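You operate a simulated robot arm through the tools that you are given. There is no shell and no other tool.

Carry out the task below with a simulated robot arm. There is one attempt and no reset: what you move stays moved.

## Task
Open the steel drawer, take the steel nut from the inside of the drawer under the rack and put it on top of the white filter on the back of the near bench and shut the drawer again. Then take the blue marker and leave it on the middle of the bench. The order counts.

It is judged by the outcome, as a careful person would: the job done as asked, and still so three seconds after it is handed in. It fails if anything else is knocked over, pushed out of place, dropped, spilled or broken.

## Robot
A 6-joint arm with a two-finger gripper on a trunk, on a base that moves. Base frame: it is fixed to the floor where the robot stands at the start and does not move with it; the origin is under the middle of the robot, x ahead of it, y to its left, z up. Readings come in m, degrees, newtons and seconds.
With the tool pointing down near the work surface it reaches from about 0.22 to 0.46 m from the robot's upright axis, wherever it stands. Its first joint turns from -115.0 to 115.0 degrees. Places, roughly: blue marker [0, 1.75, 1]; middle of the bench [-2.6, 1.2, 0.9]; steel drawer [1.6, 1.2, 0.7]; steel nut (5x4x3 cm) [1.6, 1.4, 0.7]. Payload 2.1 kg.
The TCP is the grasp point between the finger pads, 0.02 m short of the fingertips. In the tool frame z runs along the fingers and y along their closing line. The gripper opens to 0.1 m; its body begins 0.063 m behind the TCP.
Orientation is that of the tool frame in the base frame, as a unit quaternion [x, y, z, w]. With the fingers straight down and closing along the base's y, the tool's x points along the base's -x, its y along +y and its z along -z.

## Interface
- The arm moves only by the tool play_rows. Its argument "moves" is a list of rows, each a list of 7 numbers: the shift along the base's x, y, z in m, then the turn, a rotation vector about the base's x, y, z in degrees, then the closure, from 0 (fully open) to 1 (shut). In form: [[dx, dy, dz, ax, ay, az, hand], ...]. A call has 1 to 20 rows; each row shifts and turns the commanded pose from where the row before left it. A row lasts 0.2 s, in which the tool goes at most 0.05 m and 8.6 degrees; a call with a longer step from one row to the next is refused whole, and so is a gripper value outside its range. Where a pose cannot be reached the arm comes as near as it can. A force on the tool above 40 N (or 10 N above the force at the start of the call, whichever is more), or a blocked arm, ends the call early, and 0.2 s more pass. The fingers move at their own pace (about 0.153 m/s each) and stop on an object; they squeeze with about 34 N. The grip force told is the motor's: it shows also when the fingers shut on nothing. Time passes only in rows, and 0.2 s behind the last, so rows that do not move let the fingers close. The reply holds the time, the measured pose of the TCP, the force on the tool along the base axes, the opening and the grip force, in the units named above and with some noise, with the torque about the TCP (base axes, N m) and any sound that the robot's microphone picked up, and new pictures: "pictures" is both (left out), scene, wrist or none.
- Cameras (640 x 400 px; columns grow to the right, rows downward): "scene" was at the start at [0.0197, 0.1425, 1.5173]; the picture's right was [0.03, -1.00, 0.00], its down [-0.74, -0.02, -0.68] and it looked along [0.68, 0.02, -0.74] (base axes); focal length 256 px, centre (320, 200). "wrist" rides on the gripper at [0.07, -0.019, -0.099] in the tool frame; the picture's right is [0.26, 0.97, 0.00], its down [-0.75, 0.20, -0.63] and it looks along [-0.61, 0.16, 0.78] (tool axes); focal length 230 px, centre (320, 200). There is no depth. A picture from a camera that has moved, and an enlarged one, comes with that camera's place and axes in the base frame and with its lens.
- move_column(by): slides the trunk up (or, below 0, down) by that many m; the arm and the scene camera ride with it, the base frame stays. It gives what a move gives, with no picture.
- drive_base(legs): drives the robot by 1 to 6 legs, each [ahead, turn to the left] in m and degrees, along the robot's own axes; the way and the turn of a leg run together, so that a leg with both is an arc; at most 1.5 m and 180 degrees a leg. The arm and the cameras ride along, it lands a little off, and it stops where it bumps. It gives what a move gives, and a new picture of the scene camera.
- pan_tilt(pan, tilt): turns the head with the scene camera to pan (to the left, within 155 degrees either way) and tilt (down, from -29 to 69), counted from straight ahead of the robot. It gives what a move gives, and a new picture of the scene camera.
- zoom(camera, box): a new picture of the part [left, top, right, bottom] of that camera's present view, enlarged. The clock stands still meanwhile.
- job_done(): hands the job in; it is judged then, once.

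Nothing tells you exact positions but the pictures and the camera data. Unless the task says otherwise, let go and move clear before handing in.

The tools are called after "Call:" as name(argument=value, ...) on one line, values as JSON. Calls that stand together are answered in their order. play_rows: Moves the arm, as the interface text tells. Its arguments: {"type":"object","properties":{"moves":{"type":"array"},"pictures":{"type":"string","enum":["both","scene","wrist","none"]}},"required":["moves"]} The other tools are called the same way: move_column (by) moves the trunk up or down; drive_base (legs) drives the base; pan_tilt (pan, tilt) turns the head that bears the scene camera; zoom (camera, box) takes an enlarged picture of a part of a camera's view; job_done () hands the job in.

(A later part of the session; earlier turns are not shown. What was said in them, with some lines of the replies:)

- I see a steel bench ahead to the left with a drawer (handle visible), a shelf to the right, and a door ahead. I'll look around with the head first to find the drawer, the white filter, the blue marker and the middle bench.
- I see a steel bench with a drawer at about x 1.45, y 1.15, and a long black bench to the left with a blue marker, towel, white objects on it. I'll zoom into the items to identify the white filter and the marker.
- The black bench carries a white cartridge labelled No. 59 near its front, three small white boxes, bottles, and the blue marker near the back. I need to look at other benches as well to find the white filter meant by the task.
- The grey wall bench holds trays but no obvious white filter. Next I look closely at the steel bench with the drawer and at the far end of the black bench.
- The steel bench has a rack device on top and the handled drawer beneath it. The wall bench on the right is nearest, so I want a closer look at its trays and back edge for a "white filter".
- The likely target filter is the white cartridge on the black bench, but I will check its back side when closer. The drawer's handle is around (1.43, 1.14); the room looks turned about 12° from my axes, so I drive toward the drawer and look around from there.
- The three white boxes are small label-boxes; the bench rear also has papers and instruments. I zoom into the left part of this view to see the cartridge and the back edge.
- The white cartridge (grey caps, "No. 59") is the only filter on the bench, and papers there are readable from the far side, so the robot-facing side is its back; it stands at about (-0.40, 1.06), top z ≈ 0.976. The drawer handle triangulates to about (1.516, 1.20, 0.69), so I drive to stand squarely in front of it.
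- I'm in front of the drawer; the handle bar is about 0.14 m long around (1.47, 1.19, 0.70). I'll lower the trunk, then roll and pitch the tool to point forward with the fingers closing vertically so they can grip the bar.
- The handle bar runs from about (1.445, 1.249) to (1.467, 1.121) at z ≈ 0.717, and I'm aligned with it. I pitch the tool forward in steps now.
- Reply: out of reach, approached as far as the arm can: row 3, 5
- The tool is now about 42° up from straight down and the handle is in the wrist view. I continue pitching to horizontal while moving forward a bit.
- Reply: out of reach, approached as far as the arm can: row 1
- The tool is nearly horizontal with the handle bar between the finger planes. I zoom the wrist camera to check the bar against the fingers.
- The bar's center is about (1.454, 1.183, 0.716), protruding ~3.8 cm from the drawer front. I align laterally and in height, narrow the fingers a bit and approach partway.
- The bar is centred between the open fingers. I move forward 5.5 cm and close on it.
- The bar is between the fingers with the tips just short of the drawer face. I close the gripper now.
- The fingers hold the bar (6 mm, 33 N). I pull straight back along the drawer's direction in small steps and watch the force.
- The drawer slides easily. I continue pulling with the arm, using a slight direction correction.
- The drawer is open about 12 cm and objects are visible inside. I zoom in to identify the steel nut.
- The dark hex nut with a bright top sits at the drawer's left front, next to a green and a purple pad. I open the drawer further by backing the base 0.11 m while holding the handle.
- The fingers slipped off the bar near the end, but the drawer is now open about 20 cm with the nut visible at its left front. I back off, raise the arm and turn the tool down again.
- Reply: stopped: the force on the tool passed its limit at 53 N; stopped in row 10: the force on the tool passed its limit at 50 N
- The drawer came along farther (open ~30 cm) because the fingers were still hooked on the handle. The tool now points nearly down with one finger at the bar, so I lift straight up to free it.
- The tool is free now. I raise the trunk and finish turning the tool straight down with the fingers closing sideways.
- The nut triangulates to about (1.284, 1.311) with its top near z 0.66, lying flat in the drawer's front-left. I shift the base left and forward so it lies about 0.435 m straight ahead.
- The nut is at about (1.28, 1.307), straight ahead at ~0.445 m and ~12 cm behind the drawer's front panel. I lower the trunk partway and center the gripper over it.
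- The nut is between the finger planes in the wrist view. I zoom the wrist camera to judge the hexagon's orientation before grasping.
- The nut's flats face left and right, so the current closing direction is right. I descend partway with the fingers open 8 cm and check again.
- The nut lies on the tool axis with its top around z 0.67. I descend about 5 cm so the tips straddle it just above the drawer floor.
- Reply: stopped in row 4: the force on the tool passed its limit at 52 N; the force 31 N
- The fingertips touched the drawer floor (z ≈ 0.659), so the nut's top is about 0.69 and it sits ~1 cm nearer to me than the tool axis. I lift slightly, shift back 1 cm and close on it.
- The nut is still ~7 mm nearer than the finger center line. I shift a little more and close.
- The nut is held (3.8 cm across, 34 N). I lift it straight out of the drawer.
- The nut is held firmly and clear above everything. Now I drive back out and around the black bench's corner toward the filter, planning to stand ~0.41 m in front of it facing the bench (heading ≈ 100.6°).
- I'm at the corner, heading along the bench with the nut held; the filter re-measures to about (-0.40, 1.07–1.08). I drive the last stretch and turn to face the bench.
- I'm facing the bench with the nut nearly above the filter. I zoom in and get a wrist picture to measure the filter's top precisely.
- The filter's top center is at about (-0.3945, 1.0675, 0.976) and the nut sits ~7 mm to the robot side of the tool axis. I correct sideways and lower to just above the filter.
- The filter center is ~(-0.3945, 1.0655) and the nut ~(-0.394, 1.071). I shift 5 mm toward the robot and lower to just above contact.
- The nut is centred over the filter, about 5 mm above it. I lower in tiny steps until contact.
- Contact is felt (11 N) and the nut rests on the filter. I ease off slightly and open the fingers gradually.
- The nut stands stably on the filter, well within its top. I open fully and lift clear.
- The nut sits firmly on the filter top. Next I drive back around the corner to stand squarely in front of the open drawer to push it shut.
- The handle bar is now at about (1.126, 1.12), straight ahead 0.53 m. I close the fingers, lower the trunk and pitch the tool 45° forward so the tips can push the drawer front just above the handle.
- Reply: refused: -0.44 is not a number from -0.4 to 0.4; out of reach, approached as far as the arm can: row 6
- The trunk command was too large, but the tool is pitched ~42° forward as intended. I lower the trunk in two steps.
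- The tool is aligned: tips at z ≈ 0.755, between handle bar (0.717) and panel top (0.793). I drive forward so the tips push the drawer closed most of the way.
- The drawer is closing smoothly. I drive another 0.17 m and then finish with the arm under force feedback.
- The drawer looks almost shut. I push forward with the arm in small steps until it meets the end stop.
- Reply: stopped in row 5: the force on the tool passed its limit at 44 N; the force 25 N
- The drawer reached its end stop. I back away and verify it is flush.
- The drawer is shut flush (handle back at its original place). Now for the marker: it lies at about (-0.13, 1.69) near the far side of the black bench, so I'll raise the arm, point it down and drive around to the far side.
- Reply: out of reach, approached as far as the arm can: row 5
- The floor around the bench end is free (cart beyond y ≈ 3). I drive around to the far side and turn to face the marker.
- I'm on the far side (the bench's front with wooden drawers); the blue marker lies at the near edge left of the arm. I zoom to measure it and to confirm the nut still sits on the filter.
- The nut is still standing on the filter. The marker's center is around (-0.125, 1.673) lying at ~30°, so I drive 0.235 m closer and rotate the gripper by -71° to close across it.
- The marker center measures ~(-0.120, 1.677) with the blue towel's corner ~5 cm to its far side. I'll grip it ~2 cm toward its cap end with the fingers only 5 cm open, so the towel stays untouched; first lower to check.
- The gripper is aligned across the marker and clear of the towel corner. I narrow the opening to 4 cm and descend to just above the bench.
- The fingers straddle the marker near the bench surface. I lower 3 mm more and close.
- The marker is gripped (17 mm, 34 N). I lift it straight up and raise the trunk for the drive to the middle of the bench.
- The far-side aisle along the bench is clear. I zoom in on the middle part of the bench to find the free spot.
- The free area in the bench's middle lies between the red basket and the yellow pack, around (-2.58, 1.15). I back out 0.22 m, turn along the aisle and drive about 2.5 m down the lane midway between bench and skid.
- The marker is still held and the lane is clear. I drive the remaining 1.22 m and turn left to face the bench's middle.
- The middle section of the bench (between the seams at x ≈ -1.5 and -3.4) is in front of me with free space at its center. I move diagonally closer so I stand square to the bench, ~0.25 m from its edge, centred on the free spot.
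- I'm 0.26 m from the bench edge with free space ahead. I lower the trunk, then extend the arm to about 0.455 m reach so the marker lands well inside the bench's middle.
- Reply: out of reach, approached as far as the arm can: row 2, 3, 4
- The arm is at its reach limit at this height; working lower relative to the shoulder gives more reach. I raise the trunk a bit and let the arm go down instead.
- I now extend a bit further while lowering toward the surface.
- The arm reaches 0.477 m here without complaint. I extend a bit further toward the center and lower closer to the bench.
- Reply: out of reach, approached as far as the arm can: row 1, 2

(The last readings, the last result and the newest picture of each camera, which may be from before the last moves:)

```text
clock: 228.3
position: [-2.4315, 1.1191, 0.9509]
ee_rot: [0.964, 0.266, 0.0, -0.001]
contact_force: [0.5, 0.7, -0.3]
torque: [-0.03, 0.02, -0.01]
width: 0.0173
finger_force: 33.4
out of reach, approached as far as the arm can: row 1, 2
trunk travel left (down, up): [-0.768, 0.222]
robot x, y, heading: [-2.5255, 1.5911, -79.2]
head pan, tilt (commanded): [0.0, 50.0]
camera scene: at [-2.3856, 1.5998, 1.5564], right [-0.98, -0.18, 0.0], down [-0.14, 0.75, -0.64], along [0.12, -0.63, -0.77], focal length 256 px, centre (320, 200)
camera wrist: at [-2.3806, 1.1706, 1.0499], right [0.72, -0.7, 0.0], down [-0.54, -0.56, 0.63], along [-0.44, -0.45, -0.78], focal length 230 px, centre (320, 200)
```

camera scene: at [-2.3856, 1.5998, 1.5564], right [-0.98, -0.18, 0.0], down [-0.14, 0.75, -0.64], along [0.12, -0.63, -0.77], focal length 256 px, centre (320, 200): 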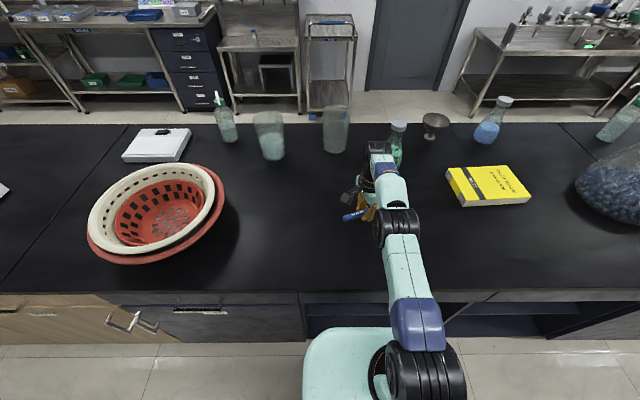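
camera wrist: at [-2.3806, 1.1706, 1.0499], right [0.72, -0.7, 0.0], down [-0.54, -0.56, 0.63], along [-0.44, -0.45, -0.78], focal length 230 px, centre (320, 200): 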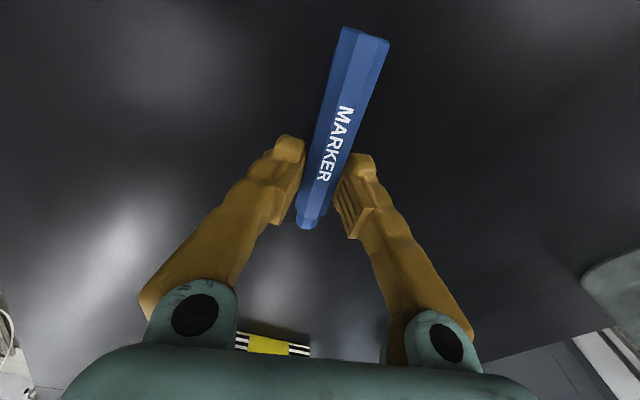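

Reach is at its limit (0.48 m). Estimating the bench's total length, its middle is about 10 cm further left in x, so I shift sideways over the free area before setting down.

Call:
play_rows(moves=[[-0.001, 0.008, 0, 0, 0, 0, 1], [-0.025, -0.0042, 0, 0, 0, 0, 1], [-0.025, -0.0042, 0, 0, 0, 0, 1], [-0.025, -0.0042, 0, 0, 0, 0, 1], [-0.024, -0.004, 0, 0, 0, 0, 1], [0, 0, 0, 0, 0, 0, 1]])

Call:
zoom(camera="scene", box=[300, 120, 500, 245])

```text
clock: 229.7
position: [-2.5332, 1.1105, 0.9535]
ee_rot: [0.964, 0.265, 0.0, 0.0]
contact_force: [0.4, 0.8, -0.2]
torque: [-0.02, 0.06, 0.0]
width: 0.0177
finger_force: 34.3
trunk travel left (down, up): [-0.768, 0.222]
robot x, y, heading: [-2.5278, 1.5911, -79.4]
head pan, tilt (commanded): [0.0, 50.0]
camera scene: at [-2.3851, 1.6003, 1.5564], right [-0.98, -0.18, 0.0], down [-0.14, 0.75, -0.64], along [0.12, -0.63, -0.77], focal length 256 px, centre (320, 200)
camera wrist: at [-2.4808, 1.1628, 1.0509], right [0.72, -0.7, 0.0], down [-0.54, -0.56, 0.63], along [-0.44, -0.45, -0.78], focal length 230 px, centre (320, 200)
```

scene: 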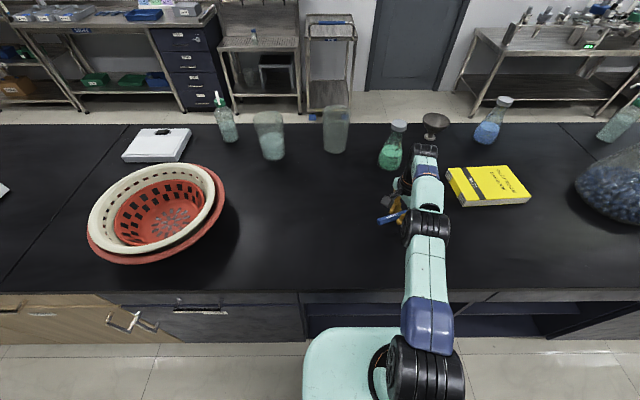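
wrist: 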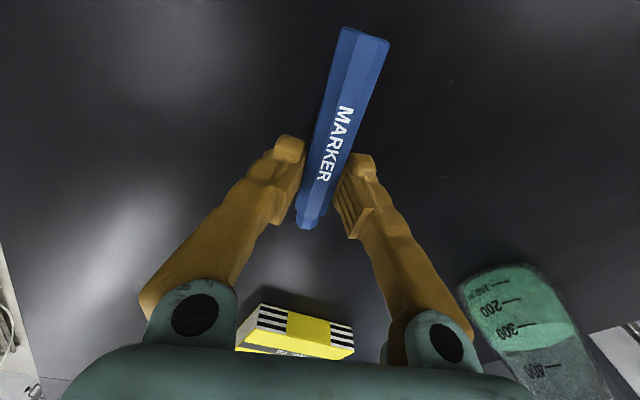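

```text
3.20 times, centred on (400, 182) of scene
camera zoom: at [-2.3851, 1.6003, 1.5564], right [-0.98, -0.18, 0.0], down [-0.14, 0.75, -0.64], along [0.12, -0.63, -0.77], focal length 821 px, centre (64, 256)
```

zoom: 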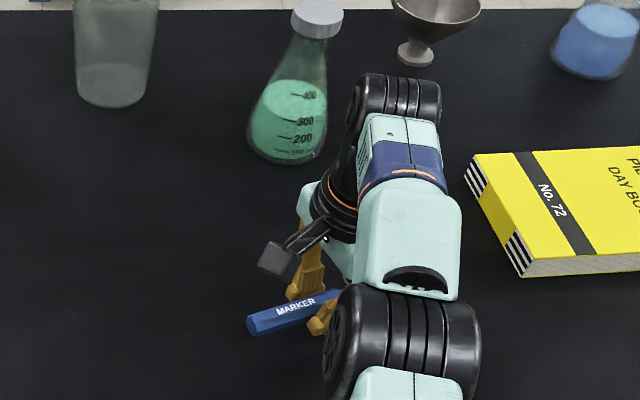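

The marker is now over the bench's middle with clearance to the flask (~20 cm) and the yellow book. I lower it gently to the surface.

Call:
play_rows(moves=[[0, 0, -0.012, 0, 0, 0, 1], [0, 0, -0.01, 0, 0, 0, 1], [0, 0, -0.005, 0, 0, 0, 1], [0, 0, -0.003, 0, 0, 0, 1], [0, 0, 0, 0, 0, 0, 1]], pictures="none")

```text
clock: 230.9
position: [-2.534, 1.11, 0.9212]
ee_rot: [0.964, 0.264, 0.0, 0.0]
contact_force: [0.0, 0.0, 0.0]
torque: [0.0, -0.02, 0.02]
width: 0.0175
finger_force: 34.1
trunk travel left (down, up): [-0.768, 0.222]
robot x, y, heading: [-2.5278, 1.5863, -79.5]
head pan, tilt (commanded): [0.0, 50.0]
```

Call:
play_rows(moves=[[0, 0, -0.0015, 0, 0, 0, 1], [0, 0, 0, 0, 0, 0, 1]], pictures="none")

Call:
zoom(camera="scene", box=[360, 180, 456, 240])

```text
clock: 231.5
position: [-2.5337, 1.1098, 0.9203]
ee_rot: [0.964, 0.265, 0.0, 0.0]
contact_force: [0.5, -0.6, 2.5]
torque: [0.06, -0.18, 0.0]
width: 0.0175
finger_force: 34.4
trunk travel left (down, up): [-0.768, 0.222]
robot x, y, heading: [-2.5253, 1.5941, -79.3]
head pan, tilt (commanded): [0.0, 50.0]
```

```text
6.67 times, centred on (408, 210) of scene
camera zoom: at [-2.3857, 1.6005, 1.5565], right [-0.98, -0.18, 0.0], down [-0.14, 0.75, -0.64], along [0.12, -0.63, -0.77], focal length 1710 px, centre (-267, 133)
```

zoom: 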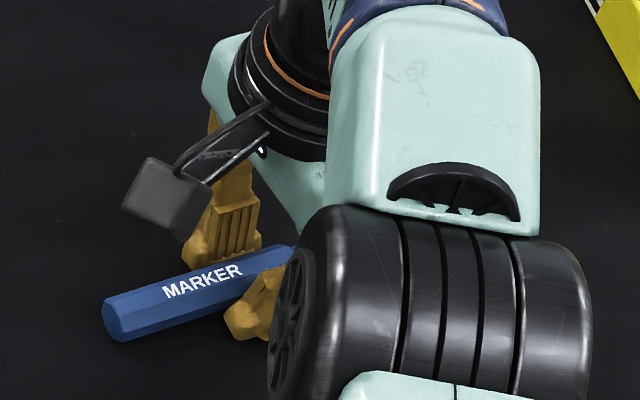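

The marker's long end just touches the bench. I lower 1 mm more and release.

Call:
play_rows(moves=[[0, 0, -0.001, 0, 0, 0, 1], [0, 0, 0, 0, 0, 0, 0.8], [0, 0, 0, 0, 0, 0, 0.75], [0, 0, 0, 0, 0, 0, 0.65], [0, 0, 0, 0, 0, 0, 0.5], [0, 0, 0, 0, 0, 0, 0.5]])

Call:
zoom(camera="scene", box=[360, 180, 456, 240])

```text
clock: 232.9
position: [-2.5321, 1.1085, 0.9195]
ee_rot: [0.964, 0.265, -0.002, 0.002]
contact_force: [6.8, -16.0, 26.8]
torque: [0.1, 0.08, 0.1]
width: 0.0403
finger_force: 0.0
trunk travel left (down, up): [-0.768, 0.222]
robot x, y, heading: [-2.5257, 1.5889, -79.3]
head pan, tilt (commanded): [0.0, 50.0]
camera scene: at [-2.3832, 1.5995, 1.5565], right [-0.98, -0.19, 0.0], down [-0.14, 0.75, -0.64], along [0.12, -0.63, -0.77], focal length 256 px, centre (320, 200)
camera wrist: at [-2.48, 1.1611, 1.0178], right [0.72, -0.7, 0.0], down [-0.54, -0.55, 0.63], along [-0.44, -0.46, -0.77], focal length 230 px, centre (320, 200)
```

scene: 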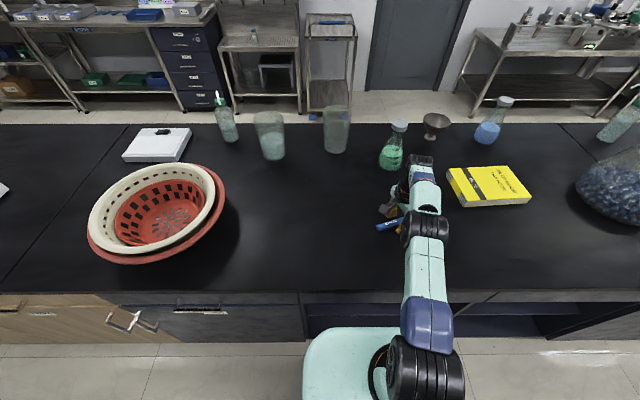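
wrist: 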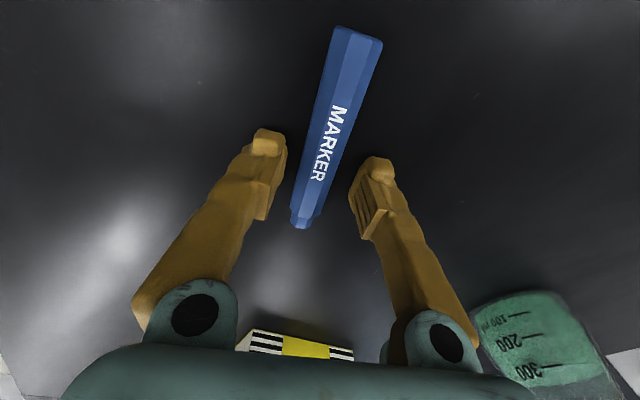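

```text
6.67 times, centred on (408, 210) of scene
camera zoom: at [-2.3832, 1.5995, 1.5565], right [-0.98, -0.19, 0.0], down [-0.14, 0.75, -0.64], along [0.12, -0.63, -0.77], focal length 1710 px, centre (-267, 133)
```

zoom: 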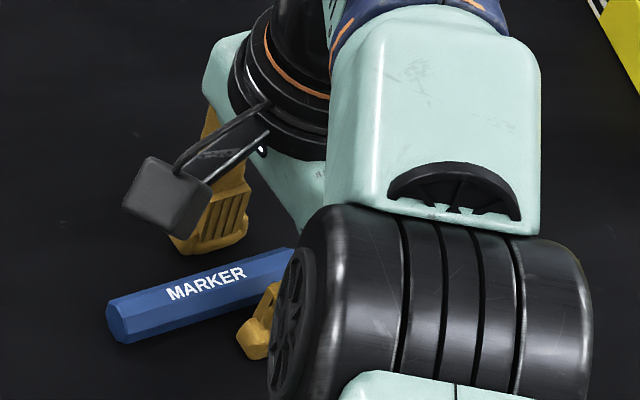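

The marker is released and lies on the bench. The tips press slightly on the bench, so I lift straight up now.

Call:
play_rows(moves=[[0, 0, 0.004, 0, 0, 0, 0.5], [0, 0, 0.01, 0, 0, 0, 0.5], [0, 0, 0.02, 0, 0, 0, 0.4], [0, 0, 0.03, 0, 0, 0, 0.3], [0, 0, 0.03, 0, 0, 0, 0.3], [0, 0, 0, 0, 0, 0, 0.3]])

Call:
move_column(by=0.2)

Call:
drive_base(legs=[[-0.25, 0]])

Call:
zoom(camera="scene", box=[280, 100, 520, 250])

```text
clock: 234.3
position: [-2.5318, 1.1206, 1.0122]
ee_rot: [0.964, 0.265, -0.001, 0.0]
contact_force: [0.5, 0.3, 0.1]
torque: [0.04, 0.02, 0.0]
width: 0.07
finger_force: 0.1
out of reach, approached as far as the arm can: row 4, 5
trunk travel left (down, up): [-0.768, 0.222]
robot x, y, heading: [-2.5271, 1.5892, -79.3]
head pan, tilt (commanded): [0.0, 50.0]
camera scene: at [-2.3859, 1.5998, 1.5564], right [-0.98, -0.18, 0.0], down [-0.14, 0.75, -0.64], along [0.12, -0.63, -0.77], focal length 256 px, centre (320, 200)
camera wrist: at [-2.4799, 1.1721, 1.1103], right [0.72, -0.7, 0.0], down [-0.54, -0.56, 0.63], along [-0.44, -0.45, -0.78], focal length 230 px, centre (320, 200)
```

scene: 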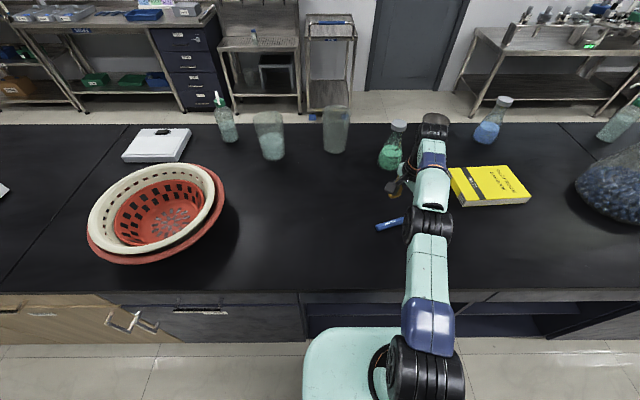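
wrist: 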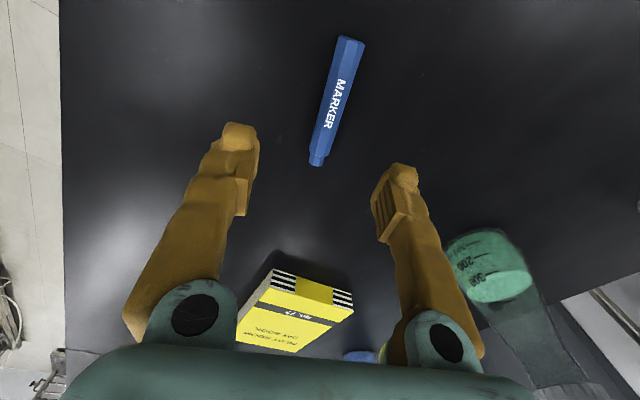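

```text
clock: 236.4
position: [-2.5301, 1.1202, 1.2124]
ee_rot: [0.964, 0.265, 0.0, 0.0]
contact_force: [-0.3, 0.3, 0.5]
torque: [0.01, -0.01, -0.02]
width: 0.07
finger_force: 0.0
trunk travel left (down, up): [-0.968, 0.022]
robot x, y, heading: [-2.5271, 1.5919, -79.4]
head pan, tilt (commanded): [0.0, 50.0]
```

```text
clock: 238.2
position: [-2.5762, 1.3581, 1.2098]
ee_rot: [0.964, 0.265, -0.001, -0.002]
contact_force: [0.5, -0.5, 0.6]
torque: [0.02, 0.03, 0.02]
width: 0.0699
finger_force: 0.0
trunk travel left (down, up): [-0.968, 0.022]
robot x, y, heading: [-2.5706, 1.8325, -79.5]
head pan, tilt (commanded): [0.0, 50.0]
camera scene: at [-2.4302, 1.8372, 1.7563], right [-0.98, -0.18, 0.0], down [-0.14, 0.76, -0.64], along [0.12, -0.63, -0.77], focal length 256 px, centre (320, 200)
```

scene: 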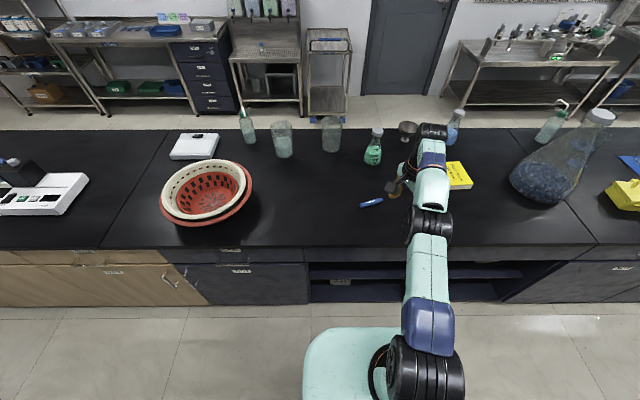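

```text
2.67 times, centred on (400, 175) of scene
camera zoom: at [-2.4302, 1.8372, 1.7563], right [-0.98, -0.18, 0.0], down [-0.14, 0.76, -0.64], along [0.12, -0.63, -0.77], focal length 684 px, centre (107, 267)
```

zoom: 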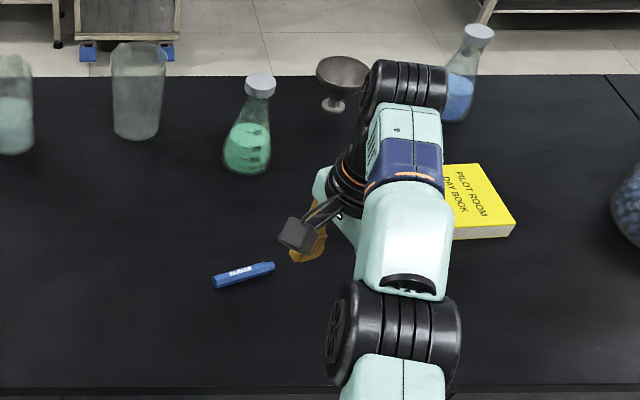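

The marker rests in the middle section of the bench, clear of the gripper. Finally I check from here that the nut is still on the filter and the drawer is shut.

Call:
pan_tilt(pan=65, tilt=20)

Call:
zoom(camera="scene", box=[200, 120, 520, 320])

```text
clock: 239.6
position: [-2.5772, 1.3626, 1.2122]
ee_rot: [0.964, 0.265, -0.001, 0.0]
contact_force: [-0.6, 0.2, 0.1]
torque: [0.03, 0.02, -0.01]
width: 0.07
finger_force: 0.0
trunk travel left (down, up): [-0.968, 0.022]
robot x, y, heading: [-2.5718, 1.8365, -79.5]
head pan, tilt (commanded): [65.0, 20.0]
camera scene: at [-2.3549, 1.8942, 1.802], right [-0.25, -0.97, 0.0], down [-0.33, 0.09, -0.94], along [0.91, -0.23, -0.34], focal length 256 px, centre (320, 200)
```

scene: 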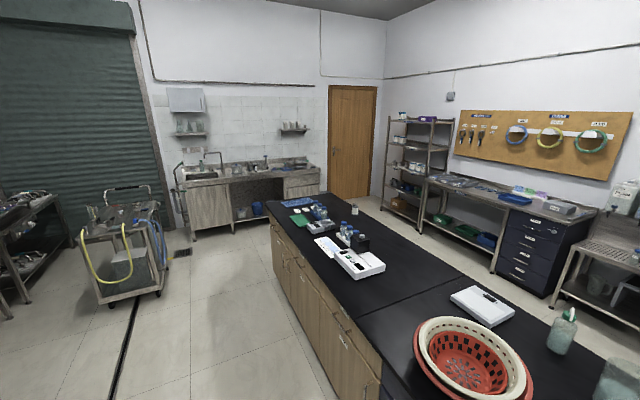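

```text
2.00 times, centred on (360, 220) of scene
camera zoom: at [-2.3549, 1.8942, 1.802], right [-0.25, -0.97, 0.0], down [-0.33, 0.09, -0.94], along [0.91, -0.23, -0.34], focal length 513 px, centre (240, 160)
```

zoom: 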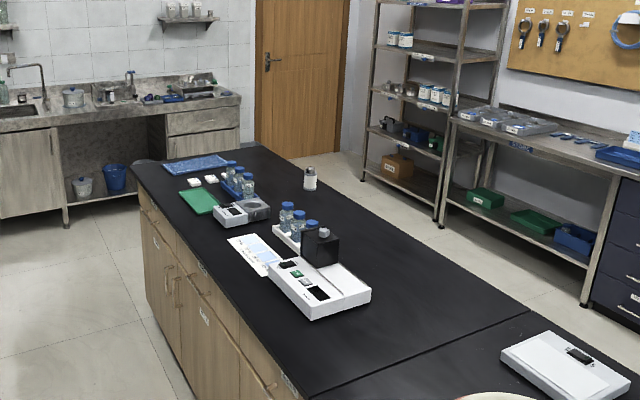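

Call:
zoom(camera="scene", box=[330, 190, 378, 220])

Call:
zoom(camera="scene", box=[260, 150, 340, 200])

```text
13.33 times, centred on (354, 205) of scene
camera zoom: at [-2.3549, 1.8942, 1.802], right [-0.25, -0.97, 0.0], down [-0.33, 0.09, -0.94], along [0.91, -0.23, -0.34], focal length 3419 px, centre (-133, 133)
```

zoom: 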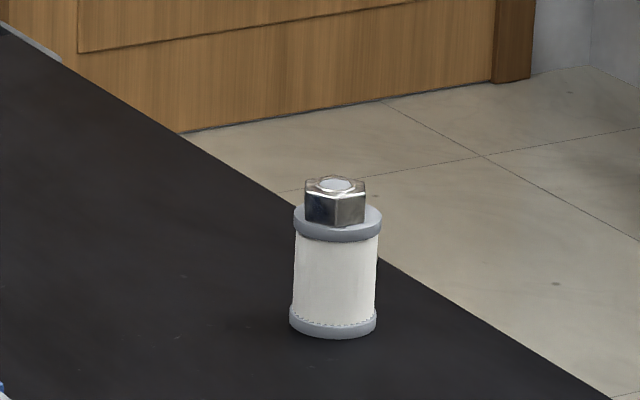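

```text
8.00 times, centred on (300, 175) of scene
camera zoom: at [-2.3549, 1.8942, 1.802], right [-0.25, -0.97, 0.0], down [-0.33, 0.09, -0.94], along [0.91, -0.23, -0.34], focal length 2051 px, centre (480, 400)
```

zoom: 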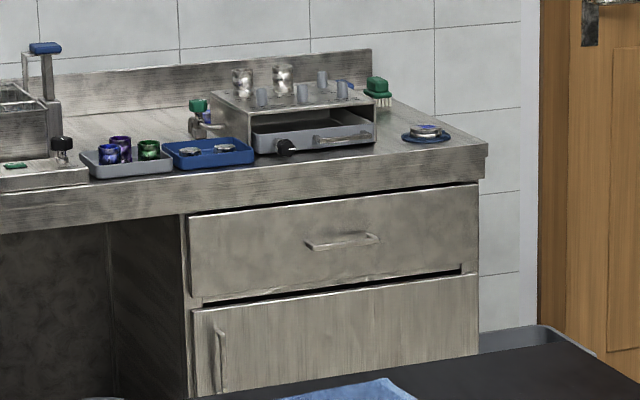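

The nut stands on the white filter, the steel drawer is shut, and the blue marker lies in the middle of the bench with the gripper clear of it. I hand in the job.

Call:
job_done()

```text
The job is handed in.
```

The job is handed in. The last pictures before I did so showed:

- **Nut:** it stands on the flat top of the white filter marked No. 59, on the back of the black bench. I took that filter as the one you meant, because no other one stood on that bench.
- **Drawer:** the steel drawer is shut, with its front flush and the handle back where it was at the start.
- **Marker:** the blue marker lies on the middle section of the black bench, between the red basket and the yellow day book. It is near the middle lengthwise but about 15 cm toward the drawer side of the centre line, because the arm could not reach farther in.

I did them in the order you gave. I saw nothing else knocked over or moved. While the drawer was opening, the fingers caught on its handle, so it came out farther than planned before I freed them. The gripper is clear of everything, and the robot stands back from the bench.
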